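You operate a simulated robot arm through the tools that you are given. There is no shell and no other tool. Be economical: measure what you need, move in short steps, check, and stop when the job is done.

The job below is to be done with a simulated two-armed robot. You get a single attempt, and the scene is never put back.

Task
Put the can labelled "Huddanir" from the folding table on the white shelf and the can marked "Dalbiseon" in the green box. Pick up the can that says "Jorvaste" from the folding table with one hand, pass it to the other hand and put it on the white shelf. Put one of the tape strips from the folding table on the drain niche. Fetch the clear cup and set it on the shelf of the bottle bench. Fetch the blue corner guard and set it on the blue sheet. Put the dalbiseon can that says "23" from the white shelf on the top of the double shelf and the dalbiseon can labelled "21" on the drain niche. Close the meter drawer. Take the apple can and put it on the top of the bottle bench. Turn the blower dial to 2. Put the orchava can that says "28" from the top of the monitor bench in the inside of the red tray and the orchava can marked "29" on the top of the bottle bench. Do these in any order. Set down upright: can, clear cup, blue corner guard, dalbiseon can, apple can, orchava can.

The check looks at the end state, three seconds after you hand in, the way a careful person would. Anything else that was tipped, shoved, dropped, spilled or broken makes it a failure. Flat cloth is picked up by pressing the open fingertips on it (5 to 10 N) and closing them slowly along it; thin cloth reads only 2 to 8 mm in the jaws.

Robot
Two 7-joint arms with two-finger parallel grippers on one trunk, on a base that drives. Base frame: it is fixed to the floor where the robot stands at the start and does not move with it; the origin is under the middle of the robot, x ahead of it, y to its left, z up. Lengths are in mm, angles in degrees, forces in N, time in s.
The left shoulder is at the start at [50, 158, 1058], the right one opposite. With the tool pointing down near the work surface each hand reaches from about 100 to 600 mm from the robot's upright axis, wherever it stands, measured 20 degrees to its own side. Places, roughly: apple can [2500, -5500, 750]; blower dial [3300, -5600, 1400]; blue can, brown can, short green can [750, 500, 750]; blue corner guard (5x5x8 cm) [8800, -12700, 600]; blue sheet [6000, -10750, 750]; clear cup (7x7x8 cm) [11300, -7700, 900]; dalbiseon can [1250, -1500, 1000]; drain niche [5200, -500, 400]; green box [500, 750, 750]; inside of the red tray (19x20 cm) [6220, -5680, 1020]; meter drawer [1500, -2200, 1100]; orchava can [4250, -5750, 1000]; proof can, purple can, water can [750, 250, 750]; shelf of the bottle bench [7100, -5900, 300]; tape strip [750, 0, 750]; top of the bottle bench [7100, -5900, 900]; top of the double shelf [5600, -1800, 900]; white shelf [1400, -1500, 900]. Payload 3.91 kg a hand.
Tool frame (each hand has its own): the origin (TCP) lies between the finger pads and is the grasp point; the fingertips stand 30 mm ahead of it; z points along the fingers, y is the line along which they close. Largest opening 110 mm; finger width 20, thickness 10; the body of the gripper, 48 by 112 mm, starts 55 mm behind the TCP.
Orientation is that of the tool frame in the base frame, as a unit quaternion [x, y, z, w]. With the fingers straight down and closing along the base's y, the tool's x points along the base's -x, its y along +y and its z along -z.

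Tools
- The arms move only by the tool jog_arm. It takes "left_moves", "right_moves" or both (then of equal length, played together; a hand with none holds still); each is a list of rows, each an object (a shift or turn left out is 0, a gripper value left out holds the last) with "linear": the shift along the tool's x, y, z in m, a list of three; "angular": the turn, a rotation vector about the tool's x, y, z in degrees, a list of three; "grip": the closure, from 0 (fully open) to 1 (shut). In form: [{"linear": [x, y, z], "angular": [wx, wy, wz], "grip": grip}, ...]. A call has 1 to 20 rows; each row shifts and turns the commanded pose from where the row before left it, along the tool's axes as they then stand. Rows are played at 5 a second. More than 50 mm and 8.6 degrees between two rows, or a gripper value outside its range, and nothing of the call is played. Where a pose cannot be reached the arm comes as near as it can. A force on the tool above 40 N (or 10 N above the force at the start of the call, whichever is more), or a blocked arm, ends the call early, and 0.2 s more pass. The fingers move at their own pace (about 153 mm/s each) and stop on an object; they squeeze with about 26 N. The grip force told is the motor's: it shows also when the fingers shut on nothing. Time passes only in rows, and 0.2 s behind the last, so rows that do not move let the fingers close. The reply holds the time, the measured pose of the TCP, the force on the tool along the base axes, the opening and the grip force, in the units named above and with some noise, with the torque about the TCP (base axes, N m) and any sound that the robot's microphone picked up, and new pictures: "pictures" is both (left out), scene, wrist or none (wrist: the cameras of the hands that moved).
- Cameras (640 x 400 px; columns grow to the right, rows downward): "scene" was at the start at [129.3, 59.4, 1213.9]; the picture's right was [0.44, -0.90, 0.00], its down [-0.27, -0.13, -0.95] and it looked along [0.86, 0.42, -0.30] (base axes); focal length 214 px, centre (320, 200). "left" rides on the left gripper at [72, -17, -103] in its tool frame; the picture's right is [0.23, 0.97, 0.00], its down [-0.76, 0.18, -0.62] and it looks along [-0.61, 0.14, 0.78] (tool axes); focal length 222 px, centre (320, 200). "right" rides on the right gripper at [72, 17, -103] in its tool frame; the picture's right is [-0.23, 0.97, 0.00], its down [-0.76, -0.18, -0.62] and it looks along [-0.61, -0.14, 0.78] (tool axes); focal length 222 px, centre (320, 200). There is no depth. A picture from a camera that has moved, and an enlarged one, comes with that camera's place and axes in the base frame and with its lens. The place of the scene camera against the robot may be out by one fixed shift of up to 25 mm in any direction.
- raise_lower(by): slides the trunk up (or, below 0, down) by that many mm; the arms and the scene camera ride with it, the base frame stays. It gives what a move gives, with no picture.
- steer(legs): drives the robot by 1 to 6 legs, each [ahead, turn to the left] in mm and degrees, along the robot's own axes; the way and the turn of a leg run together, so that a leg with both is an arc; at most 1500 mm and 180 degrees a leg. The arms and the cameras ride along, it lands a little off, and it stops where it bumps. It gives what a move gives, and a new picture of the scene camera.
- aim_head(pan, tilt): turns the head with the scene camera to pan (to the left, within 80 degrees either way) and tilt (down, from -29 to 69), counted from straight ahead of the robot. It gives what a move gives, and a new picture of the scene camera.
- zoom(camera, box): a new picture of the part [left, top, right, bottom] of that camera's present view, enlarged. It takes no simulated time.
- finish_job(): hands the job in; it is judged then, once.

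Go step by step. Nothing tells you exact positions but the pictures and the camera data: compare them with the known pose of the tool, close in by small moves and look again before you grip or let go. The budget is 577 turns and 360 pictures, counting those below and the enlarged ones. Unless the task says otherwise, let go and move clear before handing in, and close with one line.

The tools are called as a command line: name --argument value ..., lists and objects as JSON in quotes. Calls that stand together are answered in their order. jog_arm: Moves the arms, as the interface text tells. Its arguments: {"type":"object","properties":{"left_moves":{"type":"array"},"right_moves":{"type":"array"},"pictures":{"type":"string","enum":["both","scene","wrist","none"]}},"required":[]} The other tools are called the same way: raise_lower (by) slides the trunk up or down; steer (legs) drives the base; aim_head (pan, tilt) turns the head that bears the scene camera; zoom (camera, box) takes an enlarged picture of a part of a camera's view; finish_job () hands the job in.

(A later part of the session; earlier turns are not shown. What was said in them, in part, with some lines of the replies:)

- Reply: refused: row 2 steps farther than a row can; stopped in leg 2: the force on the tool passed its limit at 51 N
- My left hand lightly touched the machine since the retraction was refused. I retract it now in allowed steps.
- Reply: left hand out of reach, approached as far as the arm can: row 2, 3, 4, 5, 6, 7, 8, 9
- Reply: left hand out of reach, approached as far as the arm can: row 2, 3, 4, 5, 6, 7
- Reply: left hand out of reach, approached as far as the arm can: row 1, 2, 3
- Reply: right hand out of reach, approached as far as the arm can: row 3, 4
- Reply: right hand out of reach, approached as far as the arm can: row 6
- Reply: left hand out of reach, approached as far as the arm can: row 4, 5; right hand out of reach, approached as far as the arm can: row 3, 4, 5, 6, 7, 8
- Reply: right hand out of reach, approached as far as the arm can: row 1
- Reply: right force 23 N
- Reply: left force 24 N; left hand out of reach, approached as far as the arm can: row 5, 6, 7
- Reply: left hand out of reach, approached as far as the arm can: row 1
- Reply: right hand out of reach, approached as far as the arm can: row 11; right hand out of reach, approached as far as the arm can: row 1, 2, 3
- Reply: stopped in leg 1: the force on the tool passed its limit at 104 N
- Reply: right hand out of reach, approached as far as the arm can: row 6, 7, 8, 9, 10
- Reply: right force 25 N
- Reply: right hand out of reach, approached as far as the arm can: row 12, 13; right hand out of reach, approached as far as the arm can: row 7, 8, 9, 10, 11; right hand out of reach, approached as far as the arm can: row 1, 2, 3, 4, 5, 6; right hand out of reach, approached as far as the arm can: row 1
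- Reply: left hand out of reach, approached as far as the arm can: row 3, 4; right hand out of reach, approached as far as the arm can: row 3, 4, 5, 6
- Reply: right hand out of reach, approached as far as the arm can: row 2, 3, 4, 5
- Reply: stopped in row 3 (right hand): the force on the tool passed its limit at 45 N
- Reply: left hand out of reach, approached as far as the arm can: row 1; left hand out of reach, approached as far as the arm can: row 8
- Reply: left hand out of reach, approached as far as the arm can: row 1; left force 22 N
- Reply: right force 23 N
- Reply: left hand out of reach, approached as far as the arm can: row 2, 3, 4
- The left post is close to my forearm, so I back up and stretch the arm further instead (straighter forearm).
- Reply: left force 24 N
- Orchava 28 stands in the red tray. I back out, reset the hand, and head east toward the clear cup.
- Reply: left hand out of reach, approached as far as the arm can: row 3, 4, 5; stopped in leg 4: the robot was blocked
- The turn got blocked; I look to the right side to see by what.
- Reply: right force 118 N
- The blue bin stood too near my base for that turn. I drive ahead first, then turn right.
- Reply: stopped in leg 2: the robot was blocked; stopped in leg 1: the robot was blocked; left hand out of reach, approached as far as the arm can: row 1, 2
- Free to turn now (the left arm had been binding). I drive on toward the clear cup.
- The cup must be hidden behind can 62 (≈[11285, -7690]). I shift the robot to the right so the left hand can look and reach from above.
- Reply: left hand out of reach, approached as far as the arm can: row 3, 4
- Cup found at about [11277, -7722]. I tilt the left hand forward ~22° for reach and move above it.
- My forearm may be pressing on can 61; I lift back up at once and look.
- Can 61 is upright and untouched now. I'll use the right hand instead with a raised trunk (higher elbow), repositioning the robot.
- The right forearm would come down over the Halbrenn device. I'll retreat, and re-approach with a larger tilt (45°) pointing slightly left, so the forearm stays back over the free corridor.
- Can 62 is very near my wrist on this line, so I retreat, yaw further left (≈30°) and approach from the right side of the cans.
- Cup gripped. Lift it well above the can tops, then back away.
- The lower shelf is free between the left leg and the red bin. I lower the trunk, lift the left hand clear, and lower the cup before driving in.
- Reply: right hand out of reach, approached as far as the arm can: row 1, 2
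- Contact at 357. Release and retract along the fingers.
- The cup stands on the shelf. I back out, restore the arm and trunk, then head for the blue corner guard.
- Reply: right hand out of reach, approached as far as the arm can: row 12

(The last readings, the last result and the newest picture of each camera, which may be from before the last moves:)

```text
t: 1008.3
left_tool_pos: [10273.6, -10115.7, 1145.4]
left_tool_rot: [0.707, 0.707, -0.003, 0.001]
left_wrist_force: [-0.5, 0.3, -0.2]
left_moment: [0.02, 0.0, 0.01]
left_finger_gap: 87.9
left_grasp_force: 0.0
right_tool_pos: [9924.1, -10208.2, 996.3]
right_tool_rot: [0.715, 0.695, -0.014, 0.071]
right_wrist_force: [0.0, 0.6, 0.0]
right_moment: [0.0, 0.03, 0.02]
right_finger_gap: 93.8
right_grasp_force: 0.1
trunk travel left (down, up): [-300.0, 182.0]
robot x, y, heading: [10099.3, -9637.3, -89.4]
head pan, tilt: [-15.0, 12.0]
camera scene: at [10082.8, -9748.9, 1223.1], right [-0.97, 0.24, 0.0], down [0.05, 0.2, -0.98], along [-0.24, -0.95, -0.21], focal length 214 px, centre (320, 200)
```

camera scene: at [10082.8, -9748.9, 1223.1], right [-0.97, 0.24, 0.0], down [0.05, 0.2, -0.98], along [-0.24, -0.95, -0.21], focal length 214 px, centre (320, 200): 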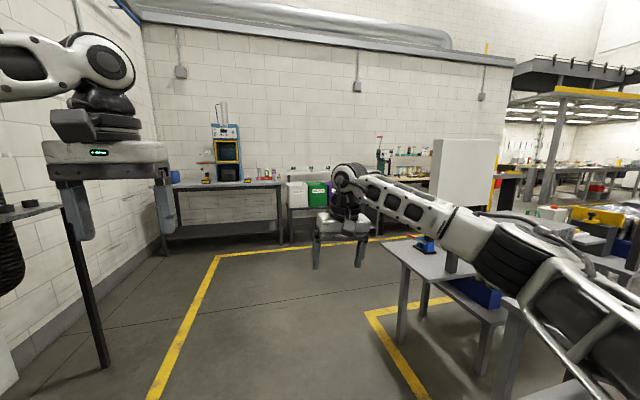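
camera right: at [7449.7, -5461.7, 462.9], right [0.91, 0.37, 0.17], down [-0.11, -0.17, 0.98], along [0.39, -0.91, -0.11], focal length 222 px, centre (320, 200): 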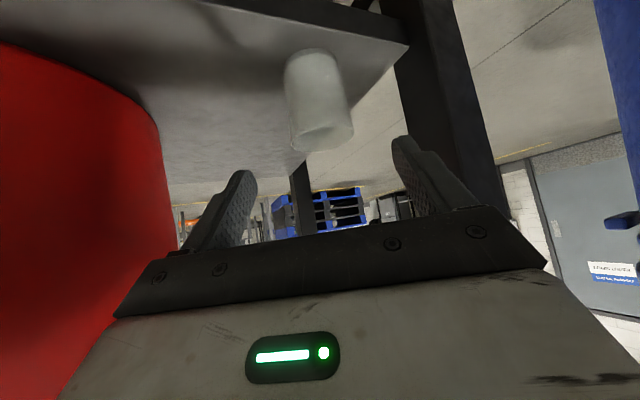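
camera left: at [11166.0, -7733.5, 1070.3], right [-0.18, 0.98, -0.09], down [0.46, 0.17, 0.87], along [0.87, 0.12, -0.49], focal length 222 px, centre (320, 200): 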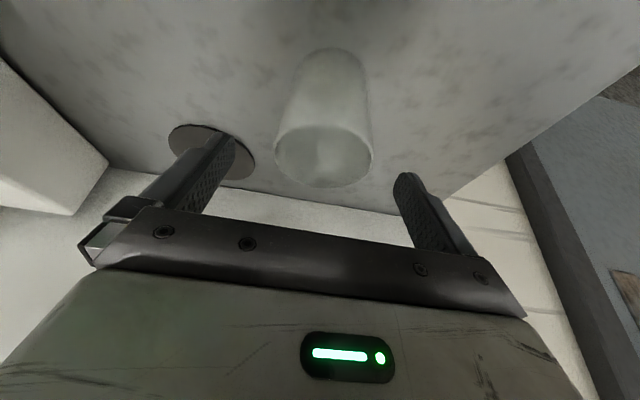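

steer --legs '[[0, -3], [1500, 0], [0, -30]]'

aim_head --pan 15 --tilt 20

```text
t: 1017.9
left_tool_pos: [9885.0, -11688.6, 1146.8]
left_tool_rot: [0.886, 0.465, -0.003, 0.001]
left_wrist_force: [1.2, 0.3, 0.7]
left_moment: [0.01, -0.03, 0.01]
left_finger_gap: 88.1
left_grasp_force: 0.0
right_tool_pos: [9544.9, -11568.6, 996.2]
right_tool_rot: [0.89, 0.451, -0.035, 0.064]
right_wrist_force: [1.1, 0.0, 0.3]
right_moment: [0.03, 0.01, 0.0]
right_finger_gap: 93.4
right_grasp_force: 0.0
trunk travel left (down, up): [-300.0, 182.0]
robot x, y, heading: [10014.5, -11195.8, -123.7]
head pan, tilt: [-15.0, 12.0]
camera scene: at [9926.8, -11273.0, 1223.1], right [-0.66, 0.75, 0.0], down [0.16, 0.14, -0.98], along [-0.73, -0.65, -0.21], focal length 214 px, centre (320, 200)
```

scene: 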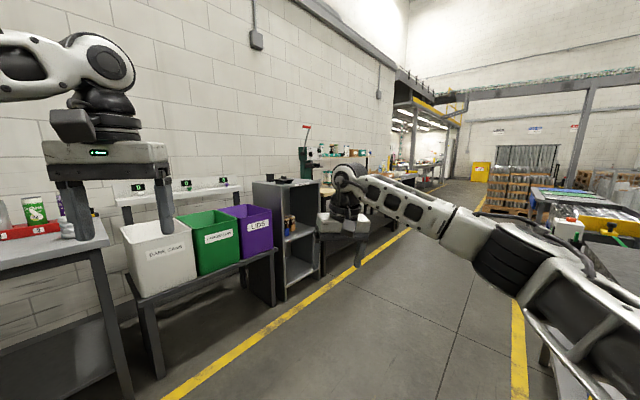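

```text
t: 1018.8
left_tool_pos: [9887.1, -11689.4, 1146.0]
left_tool_rot: [0.885, 0.465, -0.003, 0.0]
left_wrist_force: [-0.8, -0.9, 0.4]
left_moment: [0.04, 0.02, -0.01]
left_finger_gap: 88.3
left_grasp_force: 0.0
right_tool_pos: [9545.3, -11567.2, 996.2]
right_tool_rot: [0.889, 0.451, -0.034, 0.063]
right_wrist_force: [-0.5, -0.1, -0.1]
right_moment: [-0.02, -0.04, -0.03]
right_finger_gap: 93.7
right_grasp_force: 0.1
trunk travel left (down, up): [-300.0, 182.0]
robot x, y, heading: [10014.7, -11198.3, -123.9]
head pan, tilt: [15.0, 20.0]
camera scene: at [9967.3, -11299.8, 1210.1], right [-0.95, 0.32, 0.0], down [0.11, 0.32, -0.94], along [-0.3, -0.89, -0.34], focal length 214 px, centre (320, 200)
```

scene: 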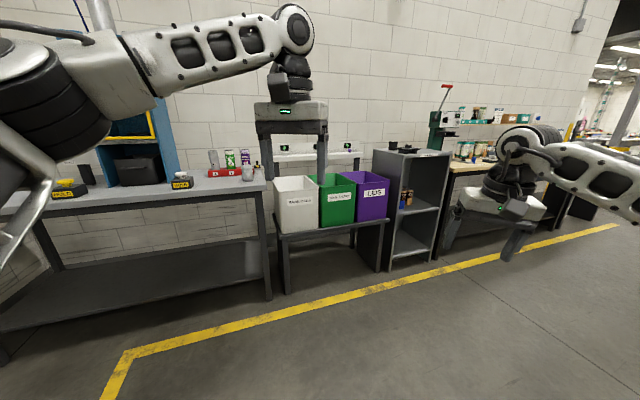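

zoom --camera "scene" --box '[360, 140, 460, 270]'

```text
3.08 times, centred on (410, 205) of scene
camera zoom: at [9967.3, -11299.8, 1210.1], right [-0.95, 0.32, 0.0], down [0.11, 0.32, -0.94], along [-0.3, -0.89, -0.34], focal length 660 px, centre (43, 185)
```

zoom: 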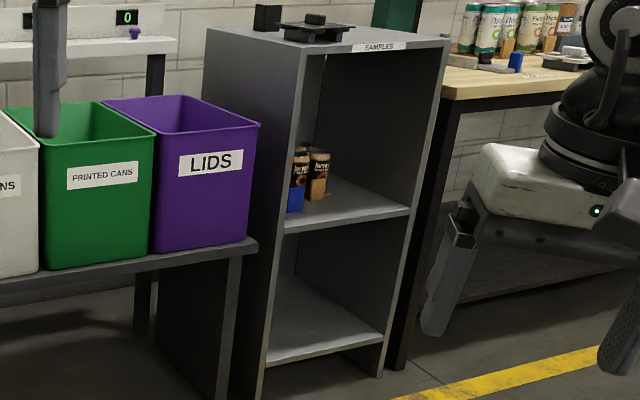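

The blue guard stands on the middle shelf of the open SAMPLES cabinet. I drive in front of it.

steer --legs '[[0, -27], [1400, 0], [0, 61]]'

aim_head --pan 0 --tilt 35

```text
t: 1029.8
left_tool_pos: [8938.4, -12369.1, 1146.0]
left_tool_rot: [0.727, 0.687, -0.003, 0.002]
left_wrist_force: [-0.4, 0.3, 0.6]
left_moment: [0.01, 0.03, 0.03]
left_finger_gap: 88.2
left_grasp_force: 0.1
right_tool_pos: [8584.2, -12441.8, 996.7]
right_tool_rot: [0.734, 0.675, -0.017, 0.07]
right_wrist_force: [0.6, -0.2, 0.4]
right_moment: [-0.02, 0.0, 0.0]
right_finger_gap: 93.4
right_grasp_force: 0.0
trunk travel left (down, up): [-300.0, 182.0]
robot x, y, heading: [8790.0, -11879.1, -92.2]
head pan, tilt: [15.0, 20.0]
camera scene: at [8816.1, -11994.1, 1210.1], right [-0.98, -0.22, 0.0], down [-0.08, 0.33, -0.94], along [0.21, -0.92, -0.34], focal length 214 px, centre (320, 200)
```

scene: 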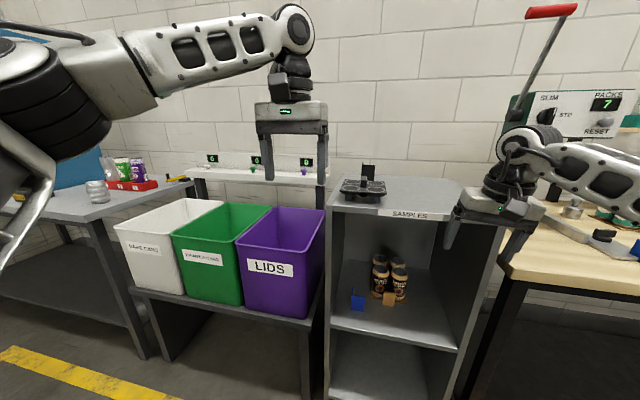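

```text
t: 1030.5
left_tool_pos: [8938.9, -12369.3, 1146.1]
left_tool_rot: [0.726, 0.688, -0.003, 0.001]
left_wrist_force: [-0.4, 0.1, 0.4]
left_moment: [0.03, 0.0, -0.01]
left_finger_gap: 88.2
left_grasp_force: 0.1
right_tool_pos: [8585.2, -12442.2, 996.3]
right_tool_rot: [0.734, 0.675, -0.017, 0.07]
right_wrist_force: [0.8, -0.4, -0.3]
right_moment: [0.0, -0.04, 0.01]
right_finger_gap: 93.6
right_grasp_force: 0.1
trunk travel left (down, up): [-300.0, 182.0]
robot x, y, heading: [8789.4, -11880.6, -92.3]
head pan, tilt: [0.0, 35.0]
camera scene: at [8791.9, -11991.3, 1186.3], right [-1.0, 0.04, 0.0], down [0.02, 0.57, -0.82], along [-0.03, -0.82, -0.57], focal length 214 px, centre (320, 200)
```

scene: 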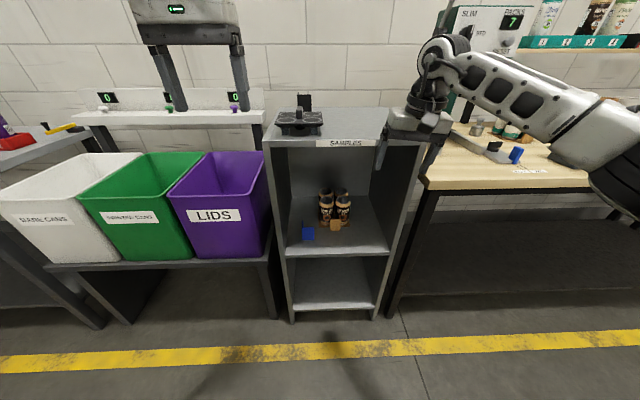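

zoom --camera "scene" --box '[275, 170, 385, 260]'

```text
4.44 times, centred on (330, 215) of scene
camera zoom: at [8791.9, -11991.3, 1186.3], right [-1.0, 0.04, 0.0], down [0.02, 0.57, -0.82], along [-0.03, -0.82, -0.57], focal length 953 px, centre (276, 133)
```

zoom: 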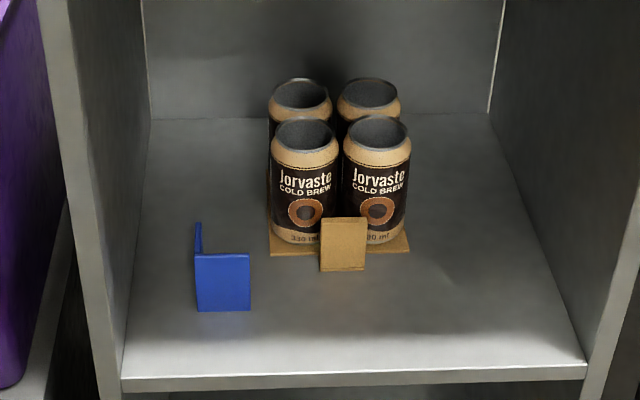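

The guard is an L-plate about [8793–8844, -12651]. I lower the trunk, level the right hand, and tilt it 45° forward.

raise_lower --by -220

jog_arm --right_moves '[{"linear": [0.03, 0, 0], "angular": [4.6, 0, 0]}, {"linear": [0.03, 0, 0], "angular": [0, -7.6, 0]}, {"linear": [0.03, 0, 0], "angular": [0, -7.6, 0]}, {"angular": [0, -7.6, 0]}, {"angular": [0, -7.6, 0]}, {"angular": [0, -7.6, 0]}]' --pictures "none"

```text
t: 1032.9
left_tool_pos: [8937.8, -12370.4, 925.2]
left_tool_rot: [0.727, 0.687, -0.002, 0.001]
left_wrist_force: [-0.1, 0.0, -0.1]
left_moment: [0.01, -0.02, 0.03]
left_finger_gap: 88.2
left_grasp_force: 0.0
right_tool_pos: [8584.8, -12442.9, 776.1]
right_tool_rot: [0.734, 0.675, -0.016, 0.07]
right_wrist_force: [0.0, 0.1, 0.6]
right_moment: [-0.01, -0.03, -0.02]
right_finger_gap: 93.5
right_grasp_force: 0.0
trunk travel left (down, up): [-80.0, 402.0]
robot x, y, heading: [8789.1, -11879.4, -91.9]
head pan, tilt: [0.0, 35.0]
```

```text
t: 1034.3
left_tool_pos: [8938.8, -12370.4, 926.9]
left_tool_rot: [0.726, 0.688, -0.002, 0.001]
left_wrist_force: [0.2, -0.8, 0.2]
left_moment: [-0.01, -0.02, 0.06]
left_finger_gap: 88.0
left_grasp_force: 0.1
right_tool_pos: [8592.8, -12353.6, 762.3]
right_tool_rot: [0.683, 0.623, -0.281, 0.258]
right_wrist_force: [-0.4, 0.4, 0.2]
right_moment: [-0.01, 0.01, 0.0]
right_finger_gap: 93.3
right_grasp_force: 0.0
trunk travel left (down, up): [-80.0, 402.0]
robot x, y, heading: [8787.3, -11883.1, -92.3]
head pan, tilt: [0.0, 35.0]
```

jog_arm --right_moves '[{"linear": [0, 0.048, 0]}, {"linear": [0, 0.047, 0]}]' --pictures "none"

steer --legs '[[0, 45], [170, 0], [0, -43]]'

zoom --camera "right" --box '[0, 0, 640, 400]'

```text
t: 1034.9
left_tool_pos: [8938.7, -12369.8, 925.7]
left_tool_rot: [0.726, 0.687, -0.003, 0.001]
left_wrist_force: [0.7, 0.2, -0.6]
left_moment: [-0.02, -0.02, 0.03]
left_finger_gap: 88.1
left_grasp_force: 0.1
right_tool_pos: [8689.7, -12359.2, 763.7]
right_tool_rot: [0.683, 0.623, -0.282, 0.258]
right_wrist_force: [0.2, 1.2, -0.2]
right_moment: [-0.02, -0.01, 0.03]
right_finger_gap: 93.2
right_grasp_force: 0.1
trunk travel left (down, up): [-80.0, 402.0]
robot x, y, heading: [8792.8, -11884.1, -92.0]
head pan, tilt: [0.0, 35.0]
```

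```text
t: 1040.3
left_tool_pos: [9080.2, -12480.7, 925.9]
left_tool_rot: [0.706, 0.709, -0.002, 0.001]
left_wrist_force: [0.2, 0.1, -0.1]
left_moment: [-0.01, 0.0, 0.0]
left_finger_gap: 88.2
left_grasp_force: 0.0
right_tool_pos: [8830.7, -12484.9, 763.9]
right_tool_rot: [0.663, 0.645, -0.272, 0.266]
right_wrist_force: [0.7, -0.2, -0.5]
right_moment: [0.01, -0.02, 0.0]
right_finger_gap: 93.5
right_grasp_force: 0.1
trunk travel left (down, up): [-80.0, 402.0]
robot x, y, heading: [8904.4, -12002.8, -88.9]
head pan, tilt: [0.0, 35.0]
camera scene: at [8912.5, -12112.2, 966.3], right [-1.0, -0.02, 0.0], down [-0.01, 0.57, -0.82], along [0.02, -0.82, -0.57], focal length 214 px, centre (320, 200)
```

scene: 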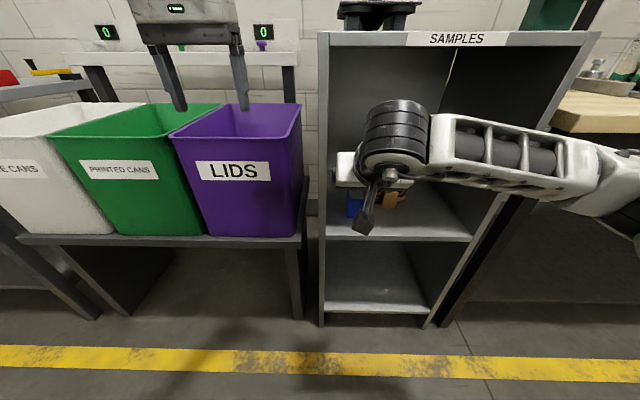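

```text
1.00 times, centred on (320, 200) of right (not enlarged: the box is as wide or as high as the picture)
camera zoom: at [8851.0, -12360.2, 786.9], right [0.97, -0.19, 0.16], down [-0.18, -0.1, 0.98], along [-0.17, -0.98, -0.13], focal length 222 px, centre (320, 200)
```

zoom: 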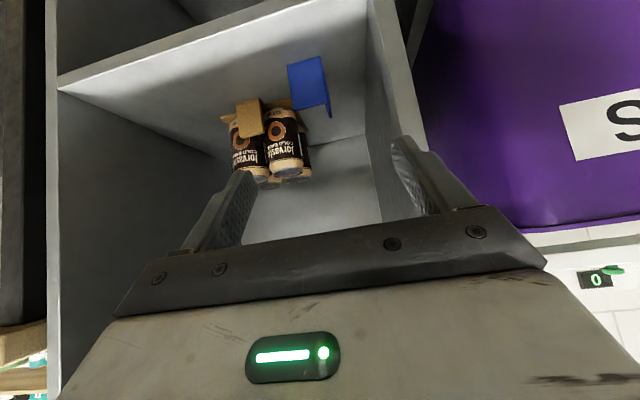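

jog_arm --right_moves '[{"linear": [-0.0018, -0.0045, 0.039]}, {"linear": [-0.0018, -0.0045, 0.039]}, {"linear": [-0.0018, -0.0045, 0.039]}, {"linear": [-0.0018, -0.0045, 0.039]}]' --pictures "wrist"

```text
t: 1041.3
left_tool_pos: [9080.3, -12480.8, 925.6]
left_tool_rot: [0.706, 0.708, -0.004, 0.001]
left_wrist_force: [0.0, 0.0, -0.1]
left_moment: [0.03, 0.03, -0.02]
left_finger_gap: 88.1
left_grasp_force: 0.0
right_tool_pos: [8810.0, -12597.2, 654.0]
right_tool_rot: [0.663, 0.643, -0.274, 0.266]
right_wrist_force: [0.5, 0.8, 0.4]
right_moment: [-0.02, -0.01, 0.01]
right_finger_gap: 93.5
right_grasp_force: 0.1
trunk travel left (down, up): [-80.0, 402.0]
robot x, y, heading: [8902.8, -11998.6, -88.8]
head pan, tilt: [0.0, 35.0]
camera right: at [8830.0, -12472.9, 677.3], right [0.97, -0.19, 0.16], down [-0.18, -0.1, 0.98], along [-0.17, -0.98, -0.13], focal length 222 px, centre (320, 200)
```

right: 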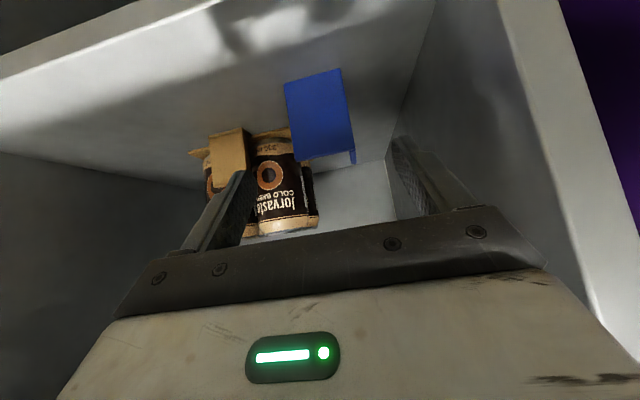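

jog_arm --right_moves '[{"linear": [-0.0033, -0.0005, 0.0417]}, {"linear": [-0.0033, -0.0005, 0.0417]}, {"linear": [-0.0032, -0.0005, 0.041]}]' --pictures "wrist"

```text
t: 1042.1
left_tool_pos: [9079.7, -12478.9, 927.4]
left_tool_rot: [0.706, 0.708, -0.002, 0.002]
left_wrist_force: [-0.2, 0.5, 0.6]
left_moment: [-0.05, -0.04, -0.03]
left_finger_gap: 88.3
left_grasp_force: 0.0
right_tool_pos: [8807.2, -12689.4, 582.4]
right_tool_rot: [0.661, 0.644, -0.274, 0.271]
right_wrist_force: [0.5, 3.0, 13.2]
right_moment: [0.42, -0.09, 0.0]
right_finger_gap: 93.3
right_grasp_force: 0.1
trunk travel left (down, up): [-80.0, 402.0]
robot x, y, heading: [8904.5, -12003.1, -88.7]
head pan, tilt: [0.0, 35.0]
camera right: at [8826.9, -12566.1, 604.4], right [0.97, -0.19, 0.17], down [-0.18, -0.09, 0.98], along [-0.17, -0.98, -0.12], focal length 222 px, centre (320, 200)
```

right: 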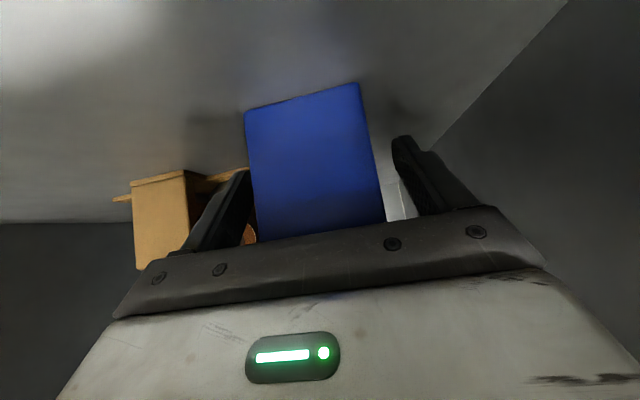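

The fingertips touch the shelf (it is higher than estimated, z≈553), so the guard is nearer. I back off a little.

jog_arm --right_moves '[{"linear": [0.0, 0, -0.02]}, {"linear": [0.0129, 0, -0.0153]}]' --pictures "both"

```text
t: 1042.7
left_tool_pos: [9081.1, -12480.6, 924.9]
left_tool_rot: [0.706, 0.709, -0.003, 0.001]
left_wrist_force: [0.1, -0.3, -0.6]
left_moment: [0.0, 0.01, 0.02]
left_finger_gap: 88.0
left_grasp_force: 0.0
right_tool_pos: [8807.0, -12656.8, 592.6]
right_tool_rot: [0.664, 0.643, -0.274, 0.265]
right_wrist_force: [0.4, 0.1, 1.1]
right_moment: [-0.01, 0.0, 0.0]
right_finger_gap: 93.6
right_grasp_force: 0.1
trunk travel left (down, up): [-80.0, 402.0]
robot x, y, heading: [8906.9, -12003.5, -88.7]
head pan, tilt: [0.0, 35.0]
camera scene: at [8912.6, -12112.2, 966.2], right [-1.0, -0.02, 0.0], down [-0.01, 0.57, -0.82], along [0.02, -0.82, -0.57], focal length 214 px, centre (320, 200)
camera right: at [8825.9, -12532.6, 615.5], right [0.97, -0.19, 0.16], down [-0.18, -0.1, 0.98], along [-0.17, -0.98, -0.13], focal length 222 px, centre (320, 200)
```

scene: 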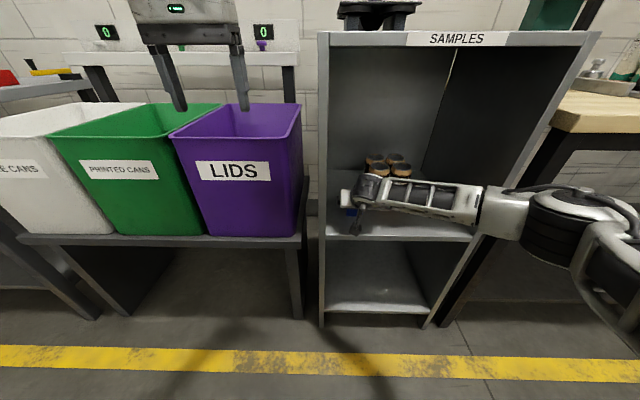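
right: 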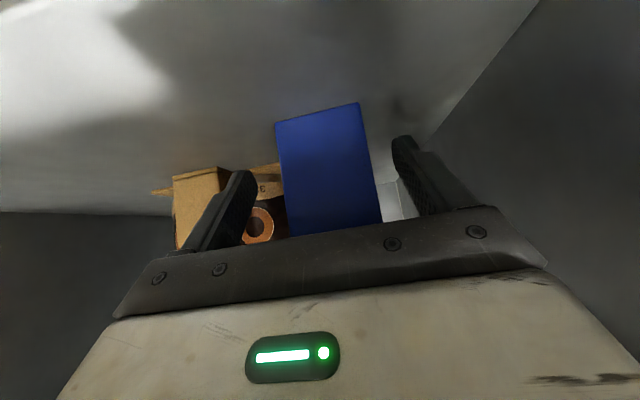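

jog_arm --right_moves '[{"linear": [0, 0.004, 0.002], "grip": 0.3}, {"grip": 1}, {}, {}, {}]' --pictures "wrist"

```text
t: 1043.9
left_tool_pos: [9079.6, -12480.6, 925.7]
left_tool_rot: [0.705, 0.709, -0.003, 0.001]
left_wrist_force: [0.0, 0.1, 0.4]
left_moment: [0.02, -0.04, 0.0]
left_finger_gap: 87.7
left_grasp_force: 0.1
right_tool_pos: [8810.7, -12660.0, 590.4]
right_tool_rot: [0.663, 0.644, -0.274, 0.266]
right_wrist_force: [1.2, 0.4, 0.6]
right_moment: [0.03, -0.07, -0.02]
right_finger_gap: 49.0
right_grasp_force: 26.0
trunk travel left (down, up): [-80.0, 402.0]
robot x, y, heading: [8907.1, -11998.9, -88.7]
head pan, tilt: [0.0, 35.0]
camera right: at [8830.6, -12534.7, 614.3], right [0.97, -0.19, 0.16], down [-0.18, -0.1, 0.98], along [-0.17, -0.98, -0.13], focal length 222 px, centre (320, 200)
```

right: 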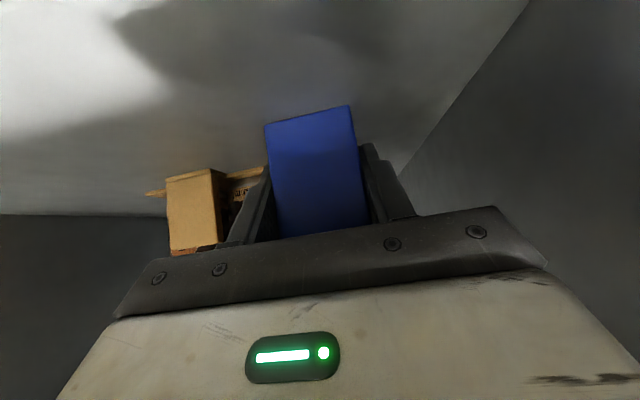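

jog_arm --right_moves '[{"linear": [-0.014, 0, -0.0142]}, {"linear": [-0.021, 0, -0.0213]}, {"linear": [-0.021, 0, -0.0213]}]' --pictures "wrist"

steer --legs '[[-450, 0]]'

```text
t: 1044.7
left_tool_pos: [9079.7, -12482.1, 925.4]
left_tool_rot: [0.706, 0.708, -0.003, 0.002]
left_wrist_force: [-0.1, 0.3, 0.6]
left_moment: [0.0, -0.01, 0.03]
left_finger_gap: 88.1
left_grasp_force: 0.1
right_tool_pos: [8811.4, -12662.0, 671.0]
right_tool_rot: [0.663, 0.645, -0.272, 0.266]
right_wrist_force: [0.4, 0.0, 0.3]
right_moment: [0.0, 0.0, 0.0]
right_finger_gap: 49.3
right_grasp_force: 26.0
trunk travel left (down, up): [-80.0, 402.0]
robot x, y, heading: [8905.0, -12003.5, -88.8]
head pan, tilt: [0.0, 35.0]
camera right: at [8832.6, -12536.2, 694.7], right [0.97, -0.19, 0.16], down [-0.18, -0.1, 0.98], along [-0.17, -0.98, -0.13], focal length 222 px, centre (320, 200)
```

right: 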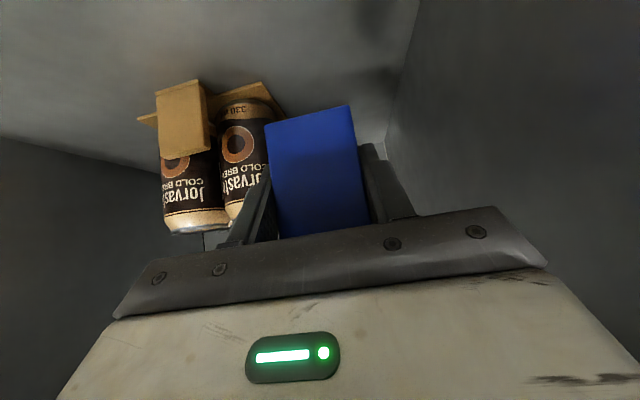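

```text
t: 1047.4
left_tool_pos: [9069.0, -12037.3, 926.3]
left_tool_rot: [0.709, 0.705, -0.003, 0.002]
left_wrist_force: [0.8, -0.1, -0.6]
left_moment: [-0.02, 0.03, -0.01]
left_finger_gap: 88.1
left_grasp_force: 0.1
right_tool_pos: [8798.9, -12213.9, 671.3]
right_tool_rot: [0.667, 0.64, -0.275, 0.264]
right_wrist_force: [0.8, 0.0, -0.6]
right_moment: [0.02, 0.0, 0.01]
right_finger_gap: 49.1
right_grasp_force: 25.8
trunk travel left (down, up): [-80.0, 402.0]
robot x, y, heading: [8895.6, -11558.0, -89.4]
head pan, tilt: [0.0, 35.0]
camera scene: at [8904.1, -11667.1, 966.3], right [-1.0, -0.01, 0.0], down [-0.01, 0.57, -0.82], along [0.01, -0.82, -0.57], focal length 214 px, centre (320, 200)
```

scene: 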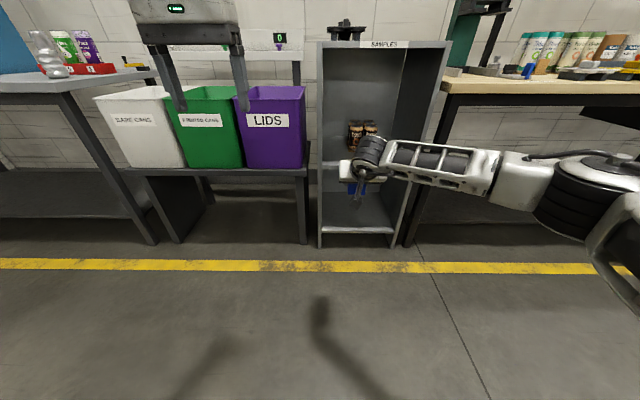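

Guard held. I raise the trunk and drive west to find the blue sheet.

raise_lower --by 220

steer --legs '[[0, -91], [1500, 0], [300, 0], [0, -35]]'

aim_head --pan 0 --tilt 15

```text
t: 1049.8
left_tool_pos: [9068.5, -12037.1, 1146.6]
left_tool_rot: [0.71, 0.704, -0.003, 0.001]
left_wrist_force: [0.7, 0.5, -0.8]
left_moment: [0.02, 0.0, 0.01]
left_finger_gap: 88.0
left_grasp_force: 0.0
right_tool_pos: [8798.4, -12215.2, 891.2]
right_tool_rot: [0.667, 0.64, -0.275, 0.264]
right_wrist_force: [0.1, 0.6, -1.0]
right_moment: [-0.02, -0.01, -0.03]
right_finger_gap: 49.2
right_grasp_force: 26.4
trunk travel left (down, up): [-300.0, 182.0]
robot x, y, heading: [8896.8, -11558.3, -89.3]
head pan, tilt: [0.0, 35.0]
```

```text
t: 1064.4
left_tool_pos: [6581.5, -11479.7, 1146.2]
left_tool_rot: [0.956, -0.294, -0.003, -0.001]
left_wrist_force: [-0.3, 0.4, 1.0]
left_moment: [-0.01, 0.03, -0.03]
left_finger_gap: 88.0
left_grasp_force: 0.1
right_tool_pos: [6584.5, -11156.6, 890.6]
right_tool_rot: [0.88, -0.286, -0.362, -0.117]
right_wrist_force: [0.7, 0.7, -0.3]
right_moment: [0.02, 0.03, 0.03]
right_finger_gap: 49.0
right_grasp_force: 25.8
trunk travel left (down, up): [-300.0, 182.0]
robot x, y, heading: [7079.5, -11602.7, 146.8]
head pan, tilt: [0.0, 35.0]
camera scene: at [6973.5, -11514.1, 1186.2], right [0.55, 0.84, 0.0], down [0.48, -0.31, -0.82], along [-0.69, 0.45, -0.57], focal length 214 px, centre (320, 200)
```

scene: 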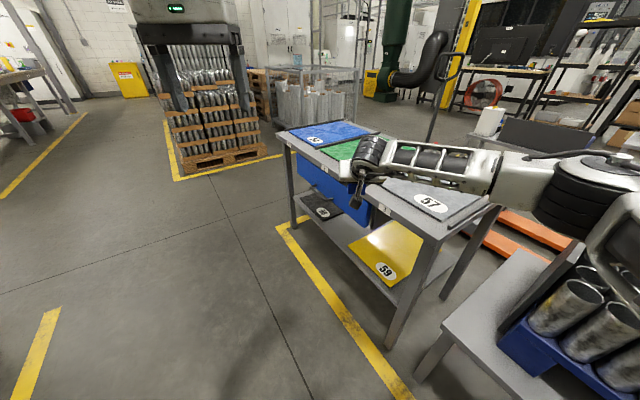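

```text
t: 1065.3
left_tool_pos: [6582.2, -11477.2, 1145.3]
left_tool_rot: [0.956, -0.293, -0.001, -0.002]
left_wrist_force: [0.8, -0.4, 0.5]
left_moment: [0.01, 0.01, 0.0]
left_finger_gap: 88.1
left_grasp_force: 0.0
right_tool_pos: [6584.1, -11156.8, 892.7]
right_tool_rot: [0.879, -0.286, -0.362, -0.118]
right_wrist_force: [-0.6, 0.4, -1.1]
right_moment: [0.02, -0.03, 0.03]
right_finger_gap: 49.4
right_grasp_force: 26.4
trunk travel left (down, up): [-300.0, 182.0]
robot x, y, heading: [7074.9, -11602.2, 146.9]
head pan, tilt: [0.0, 15.0]
camera scene: at [6968.9, -11511.4, 1218.2], right [0.55, 0.84, 0.0], down [0.22, -0.14, -0.97], along [-0.81, 0.53, -0.26], focal length 214 px, centre (320, 200)
```

scene: 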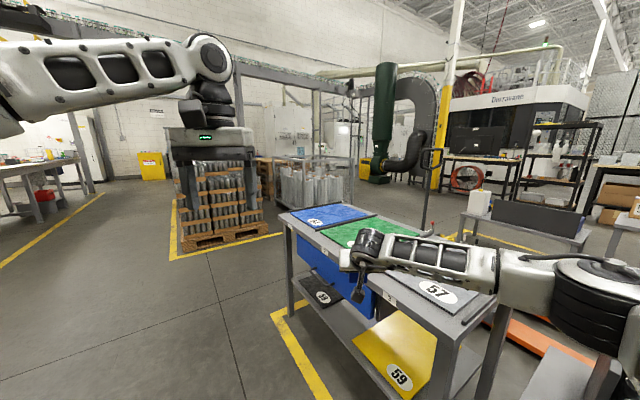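

The blue sheet lies at the table's west end near [5890, -10766]. I drive to face it from the south.

steer --legs '[[0, 29], [1310, 0], [0, -86]]'

aim_head --pan 0 --tilt 35

```text
t: 1077.0
left_tool_pos: [5529.7, -11047.2, 1146.5]
left_tool_rot: [0.722, -0.692, -0.001, -0.003]
left_wrist_force: [0.1, 1.0, 0.2]
left_moment: [0.01, 0.0, -0.03]
left_finger_gap: 88.0
left_grasp_force: 0.1
right_tool_pos: [5788.5, -10856.6, 891.2]
right_tool_rot: [0.657, -0.65, -0.271, -0.268]
right_wrist_force: [0.6, 0.0, -0.6]
right_moment: [0.03, 0.01, -0.01]
right_finger_gap: 48.9
right_grasp_force: 26.2
trunk travel left (down, up): [-300.0, 182.0]
robot x, y, heading: [5723.1, -11521.1, 93.5]
head pan, tilt: [0.0, 15.0]
camera scene: at [5721.2, -11366.4, 1218.2], right [1.0, 0.06, 0.0], down [0.02, -0.26, -0.97], along [-0.06, 0.96, -0.26], focal length 214 px, centre (320, 200)
```

scene: 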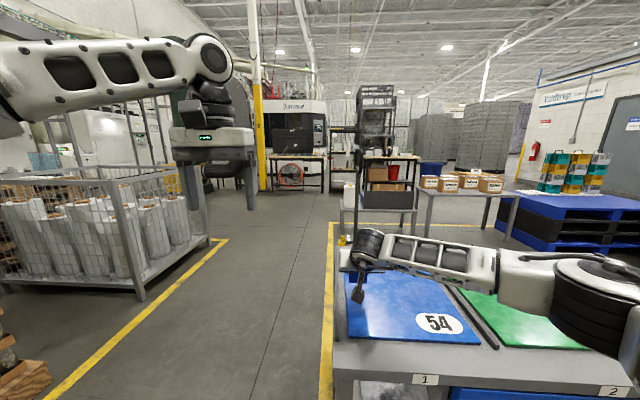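

```text
t: 1077.9
left_tool_pos: [5529.4, -11047.7, 1146.3]
left_tool_rot: [0.722, -0.692, -0.001, -0.002]
left_wrist_force: [1.0, -0.2, -0.5]
left_moment: [-0.01, 0.0, 0.04]
left_finger_gap: 88.1
left_grasp_force: 0.1
right_tool_pos: [5788.5, -10858.3, 891.3]
right_tool_rot: [0.657, -0.65, -0.272, -0.268]
right_wrist_force: [-0.3, -0.3, -0.6]
right_moment: [0.03, 0.01, -0.02]
right_finger_gap: 49.1
right_grasp_force: 26.1
trunk travel left (down, up): [-300.0, 182.0]
robot x, y, heading: [5721.7, -11518.7, 93.5]
head pan, tilt: [0.0, 35.0]
camera scene: at [5721.5, -11371.8, 1186.3], right [1.0, 0.06, 0.0], down [0.04, -0.57, -0.82], along [-0.05, 0.82, -0.57], focal length 214 px, centre (320, 200)
```

scene: 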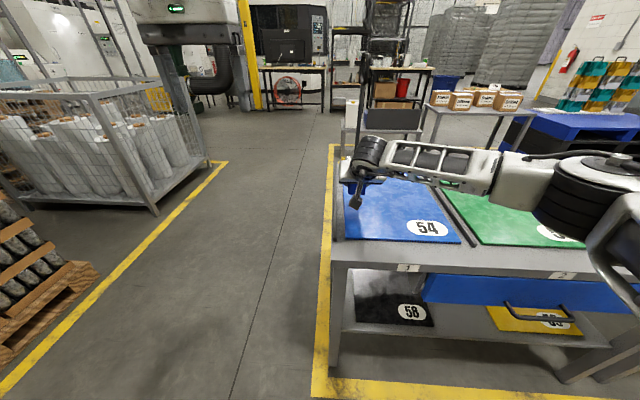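

jog_arm --right_moves '[{"linear": [0, -0.048, 0]}, {"linear": [0, -0.048, 0]}]' --pictures "none"

steer --legs '[[60, 0]]'

zoom --camera "right" --box '[0, 0, 640, 400]'

```text
t: 1078.5
left_tool_pos: [5530.5, -11047.9, 1147.1]
left_tool_rot: [0.722, -0.692, -0.002, -0.003]
left_wrist_force: [-0.5, 0.0, -0.7]
left_moment: [0.0, -0.02, -0.01]
left_finger_gap: 87.9
left_grasp_force: 0.1
right_tool_pos: [5883.0, -10857.6, 890.2]
right_tool_rot: [0.658, -0.65, -0.272, -0.266]
right_wrist_force: [-0.1, -0.3, 0.2]
right_moment: [-0.02, -0.03, 0.03]
right_finger_gap: 49.0
right_grasp_force: 26.3
trunk travel left (down, up): [-300.0, 182.0]
robot x, y, heading: [5725.7, -11518.5, 93.4]
head pan, tilt: [0.0, 35.0]
```

```text
t: 1079.4
left_tool_pos: [5525.5, -10987.6, 1145.7]
left_tool_rot: [0.722, -0.692, 0.0, -0.003]
left_wrist_force: [0.4, 0.5, 0.0]
left_moment: [-0.01, -0.01, -0.01]
left_finger_gap: 88.0
left_grasp_force: 0.0
right_tool_pos: [5879.7, -10798.5, 889.2]
right_tool_rot: [0.658, -0.649, -0.272, -0.267]
right_wrist_force: [-0.1, -0.5, -0.1]
right_moment: [-0.01, 0.0, -0.01]
right_finger_gap: 48.9
right_grasp_force: 26.0
trunk travel left (down, up): [-300.0, 182.0]
robot x, y, heading: [5722.7, -11457.4, 93.7]
head pan, tilt: [0.0, 35.0]
camera scene: at [5717.5, -11311.7, 1186.1], right [1.0, 0.06, 0.0], down [0.04, -0.57, -0.82], along [-0.05, 0.82, -0.57], focal length 214 px, centre (320, 200)
```

scene: 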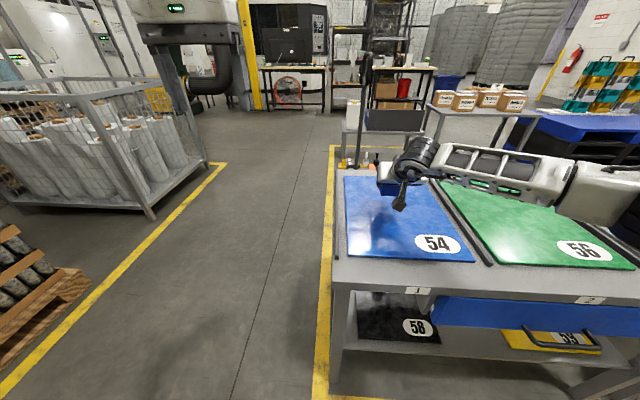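

```text
1.00 times, centred on (320, 200) of right (not enlarged: the box is as wide or as high as the picture)
camera zoom: at [5863.8, -10921.7, 912.7], right [-0.98, 0.15, 0.16], down [0.18, 0.1, 0.98], along [0.13, 0.98, -0.13], focal length 222 px, centre (320, 200)
```

zoom: 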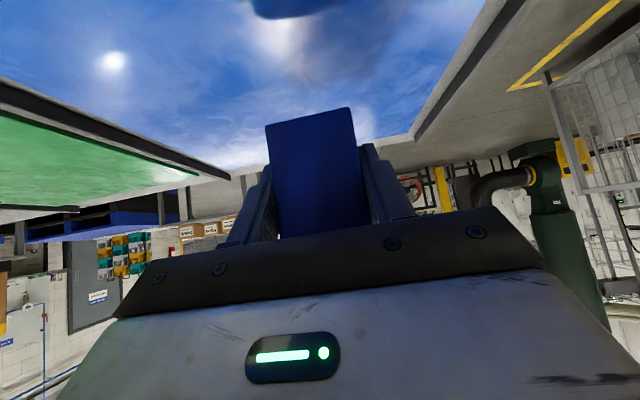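

jog_arm --right_moves '[{"linear": [0.0247, 0, 0.0248]}, {"linear": [0.0141, 0, 0.0142]}]' --pictures "wrist"

```text
t: 1080.0
left_tool_pos: [5525.8, -10987.7, 1145.9]
left_tool_rot: [0.722, -0.691, -0.001, -0.003]
left_wrist_force: [-0.4, 0.0, -0.1]
left_moment: [-0.01, 0.03, -0.01]
left_finger_gap: 88.2
left_grasp_force: 0.0
right_tool_pos: [5881.2, -10796.9, 835.6]
right_tool_rot: [0.658, -0.649, -0.272, -0.267]
right_wrist_force: [-0.5, 0.3, -0.4]
right_moment: [-0.04, 0.02, -0.01]
right_finger_gap: 49.1
right_grasp_force: 25.7
trunk travel left (down, up): [-300.0, 182.0]
robot x, y, heading: [5723.2, -11460.0, 93.6]
head pan, tilt: [0.0, 35.0]
camera right: at [5864.5, -10921.2, 857.2], right [-0.98, 0.15, 0.16], down [0.18, 0.1, 0.98], along [0.13, 0.98, -0.13], focal length 222 px, centre (320, 200)
```

right: 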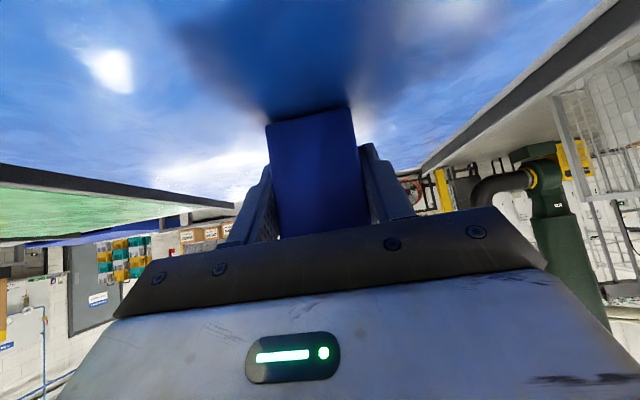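

jog_arm --right_moves '[{"linear": [0.0042, 0, 0.0042]}, {"linear": [0.0028, 0, 0.0028]}, {"linear": [0.0028, 0, 0.0028]}, {"linear": [0.0021, 0, 0.0021]}, {}]' --pictures "wrist"

```text
t: 1081.2
left_tool_pos: [5524.5, -10990.5, 1147.9]
left_tool_rot: [0.722, -0.692, -0.003, -0.004]
left_wrist_force: [0.2, -0.1, -0.3]
left_moment: [-0.01, -0.01, -0.03]
left_finger_gap: 88.3
left_grasp_force: 0.0
right_tool_pos: [5878.8, -10798.2, 824.5]
right_tool_rot: [0.656, -0.649, -0.276, -0.27]
right_wrist_force: [2.7, 0.2, 23.8]
right_moment: [0.02, 0.1, 0.06]
right_finger_gap: 49.3
right_grasp_force: 26.0
trunk travel left (down, up): [-300.0, 182.0]
robot x, y, heading: [5719.8, -11457.8, 93.9]
head pan, tilt: [0.0, 35.0]
camera right: at [5863.5, -10921.7, 846.1], right [-0.98, 0.15, 0.17], down [0.18, 0.09, 0.98], along [0.13, 0.98, -0.12], focal length 222 px, centre (320, 200)
```

right: 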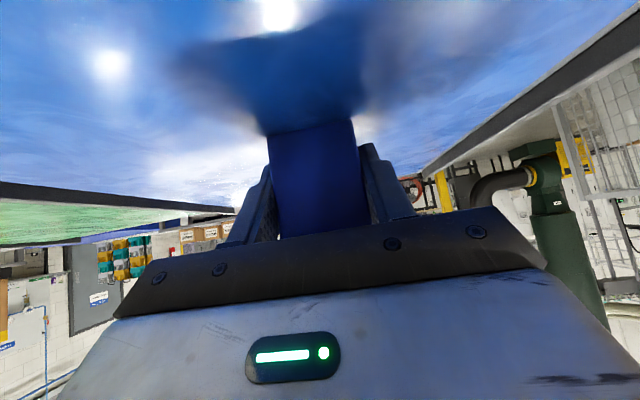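

jog_arm --right_moves '[{"linear": [-0.0014, 0, -0.0014]}, {"grip": 0.35}, {}, {}]' --pictures "wrist"

```text
t: 1082.2
left_tool_pos: [5524.4, -10989.6, 1146.3]
left_tool_rot: [0.722, -0.692, -0.001, -0.004]
left_wrist_force: [-0.5, 0.3, 0.1]
left_moment: [0.02, -0.05, 0.01]
left_finger_gap: 87.9
left_grasp_force: 0.1
right_tool_pos: [5878.4, -10798.1, 822.3]
right_tool_rot: [0.657, -0.649, -0.273, -0.268]
right_wrist_force: [-5.3, 0.3, 14.7]
right_moment: [0.21, -0.35, 0.08]
right_finger_gap: 68.9
right_grasp_force: 0.1
trunk travel left (down, up): [-300.0, 182.0]
robot x, y, heading: [5717.9, -11459.8, 93.5]
head pan, tilt: [0.0, 35.0]
camera right: at [5863.2, -10922.3, 845.0], right [-0.98, 0.15, 0.16], down [0.18, 0.1, 0.98], along [0.13, 0.98, -0.12], focal length 222 px, centre (320, 200)
```

right: 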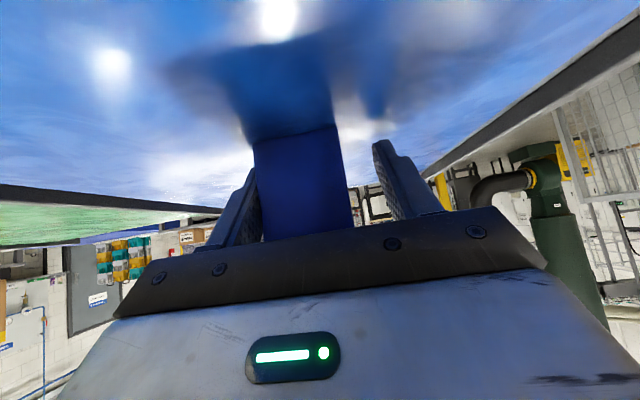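

jog_arm --right_moves '[{"linear": [-0.0035, 0, -0.0036]}, {"linear": [0, -0.005, 0]}, {"linear": [0, -0.005, 0], "grip": 0.25}, {}]' --pictures "both"

```text
t: 1083.2
left_tool_pos: [5524.7, -10989.0, 1146.2]
left_tool_rot: [0.723, -0.691, -0.001, -0.003]
left_wrist_force: [-0.2, -0.1, 0.1]
left_moment: [0.05, -0.05, 0.03]
left_finger_gap: 87.9
left_grasp_force: 0.0
right_tool_pos: [5891.7, -10798.5, 823.7]
right_tool_rot: [0.658, -0.65, -0.271, -0.266]
right_wrist_force: [0.5, -0.6, -0.2]
right_moment: [0.0, -0.01, 0.03]
right_finger_gap: 82.5
right_grasp_force: 0.1
trunk travel left (down, up): [-300.0, 182.0]
robot x, y, heading: [5719.3, -11458.3, 93.3]
head pan, tilt: [0.0, 35.0]
camera scene: at [5717.6, -11312.3, 1186.2], right [1.0, 0.06, 0.0], down [0.04, -0.57, -0.82], along [-0.05, 0.82, -0.57], focal length 214 px, centre (320, 200)
camera right: at [5874.9, -10921.9, 847.4], right [-0.98, 0.15, 0.16], down [0.18, 0.11, 0.98], along [0.13, 0.98, -0.13], focal length 222 px, centre (320, 200)
```

scene: 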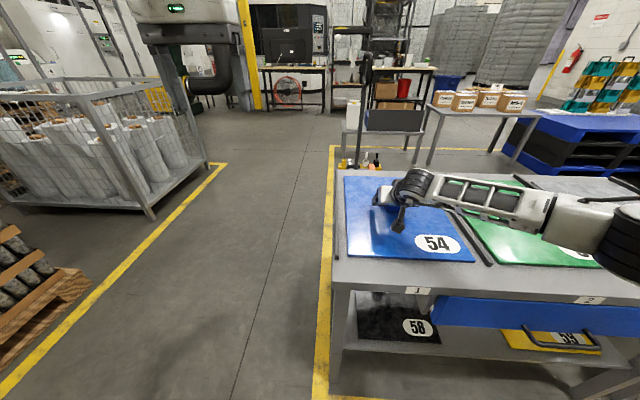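
right: 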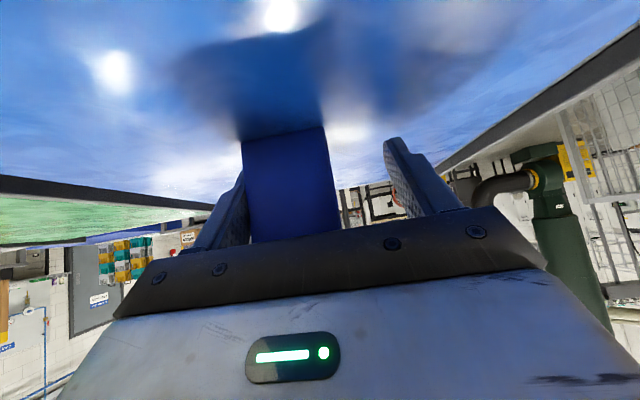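

jog_arm --right_moves '[{"grip": 0}, {}, {}]' --pictures "wrist"

```text
t: 1084.0
left_tool_pos: [5525.8, -10988.3, 1145.5]
left_tool_rot: [0.723, -0.691, -0.001, -0.002]
left_wrist_force: [-1.0, 0.4, -1.1]
left_moment: [0.0, -0.02, 0.0]
left_finger_gap: 87.9
left_grasp_force: 0.0
right_tool_pos: [5891.0, -10797.5, 826.3]
right_tool_rot: [0.658, -0.649, -0.272, -0.267]
right_wrist_force: [0.2, 0.5, 0.0]
right_moment: [0.0, 0.02, -0.01]
right_finger_gap: 110.0
right_grasp_force: 0.1
trunk travel left (down, up): [-300.0, 182.0]
robot x, y, heading: [5716.3, -11458.1, 93.4]
head pan, tilt: [0.0, 35.0]
camera right: at [5874.5, -10921.5, 848.3], right [-0.98, 0.15, 0.16], down [0.18, 0.1, 0.98], along [0.13, 0.98, -0.13], focal length 222 px, centre (320, 200)
```

right: 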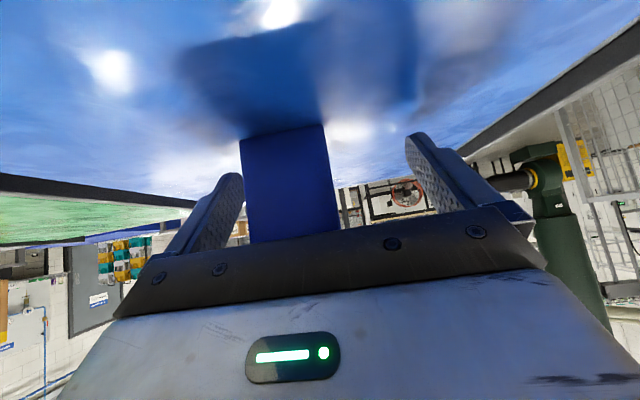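

jog_arm --right_moves '[{"linear": [0, -0.004, -0.03]}, {"linear": [0, -0.004, -0.04]}, {"linear": [0, 0, -0.04]}, {"linear": [0, 0, -0.04]}]' --pictures "both"

zoom --camera "scene" --box '[330, 150, 490, 270]'

```text
t: 1085.0
left_tool_pos: [5525.8, -10990.1, 1146.0]
left_tool_rot: [0.722, -0.692, -0.002, -0.003]
left_wrist_force: [0.2, -0.2, 0.0]
left_moment: [-0.01, -0.03, 0.01]
left_finger_gap: 88.1
left_grasp_force: 0.0
right_tool_pos: [5899.2, -10903.9, 930.2]
right_tool_rot: [0.658, -0.65, -0.272, -0.267]
right_wrist_force: [0.2, 0.0, -0.1]
right_moment: [0.01, -0.04, -0.01]
right_finger_gap: 110.1
right_grasp_force: 0.1
trunk travel left (down, up): [-300.0, 182.0]
robot x, y, heading: [5717.2, -11458.6, 93.5]
head pan, tilt: [0.0, 35.0]
camera scene: at [5717.5, -11312.5, 1186.3], right [1.0, 0.06, 0.0], down [0.04, -0.57, -0.82], along [-0.05, 0.82, -0.57], focal length 214 px, centre (320, 200)
camera right: at [5882.6, -11027.0, 953.5], right [-0.98, 0.15, 0.16], down [0.18, 0.1, 0.98], along [0.13, 0.98, -0.13], focal length 222 px, centre (320, 200)
```

scene: 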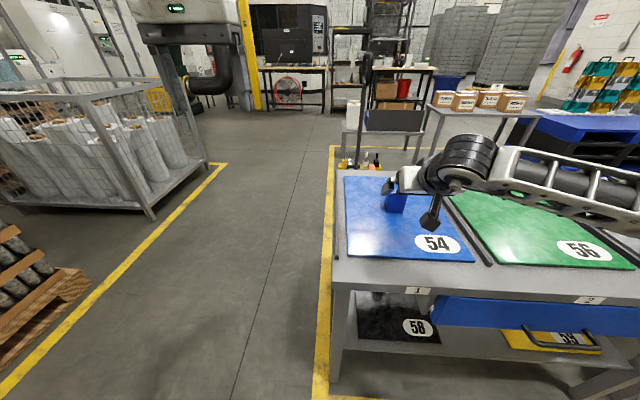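
right: 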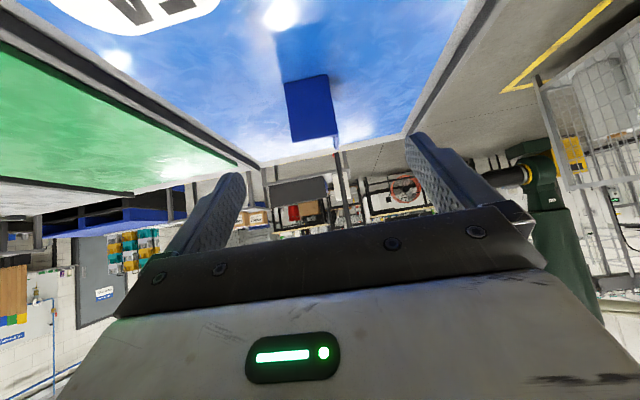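

```text
3.33 times, centred on (410, 210) of scene
camera zoom: at [5717.5, -11312.5, 1186.3], right [1.0, 0.06, 0.0], down [0.04, -0.57, -0.82], along [-0.05, 0.82, -0.57], focal length 715 px, centre (20, 167)
```

zoom: 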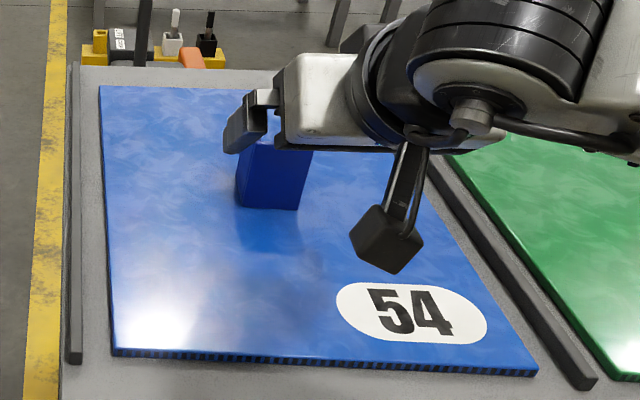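

The guard stands upright on the blue sheet; all parts of the job are done. I back clear and hand in.

steer --legs '[[-350, 0]]'

zoom --camera "scene" --box '[330, 130, 490, 250]'

```text
t: 1087.3
left_tool_pos: [5545.4, -11332.4, 1146.2]
left_tool_rot: [0.725, -0.688, -0.002, -0.003]
left_wrist_force: [-0.5, -0.1, 0.0]
left_moment: [0.01, -0.03, 0.0]
left_finger_gap: 88.0
left_grasp_force: 0.1
right_tool_pos: [5916.9, -11244.0, 930.8]
right_tool_rot: [0.66, -0.647, -0.273, -0.266]
right_wrist_force: [0.2, 0.4, -0.7]
right_moment: [0.03, 0.01, 0.0]
right_finger_gap: 109.9
right_grasp_force: 0.0
trunk travel left (down, up): [-300.0, 182.0]
robot x, y, heading: [5744.1, -11799.5, 93.8]
head pan, tilt: [0.0, 35.0]
camera scene: at [5739.6, -11655.3, 1186.3], right [1.0, 0.07, 0.0], down [0.04, -0.57, -0.82], along [-0.06, 0.82, -0.57], focal length 214 px, centre (320, 200)
```

scene: 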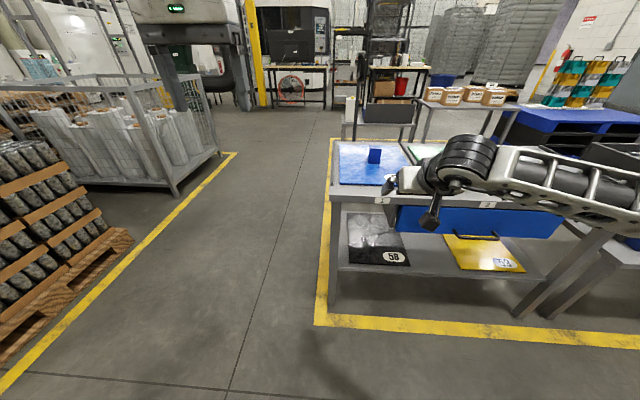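

```text
3.33 times, centred on (410, 190) of scene
camera zoom: at [5739.6, -11655.3, 1186.3], right [1.0, 0.07, 0.0], down [0.04, -0.57, -0.82], along [-0.06, 0.82, -0.57], focal length 715 px, centre (20, 233)
```

zoom: 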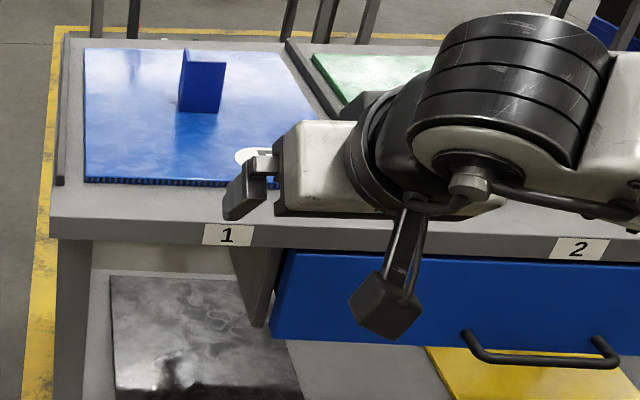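

The guard stands upright on the blue sheet, both hands are empty and clear, and every item is placed. I hand in.

finish_job

```text
The job is handed in.
```

All the listed tasks were done and the job is handed in; along the way my left hand bumped the machine (51 N), my forearms pressed lightly on can 21 and can 61 (both stayed upright), and of the table's two Dalbiseon cans (35 and 48) I put 35 in the green box.
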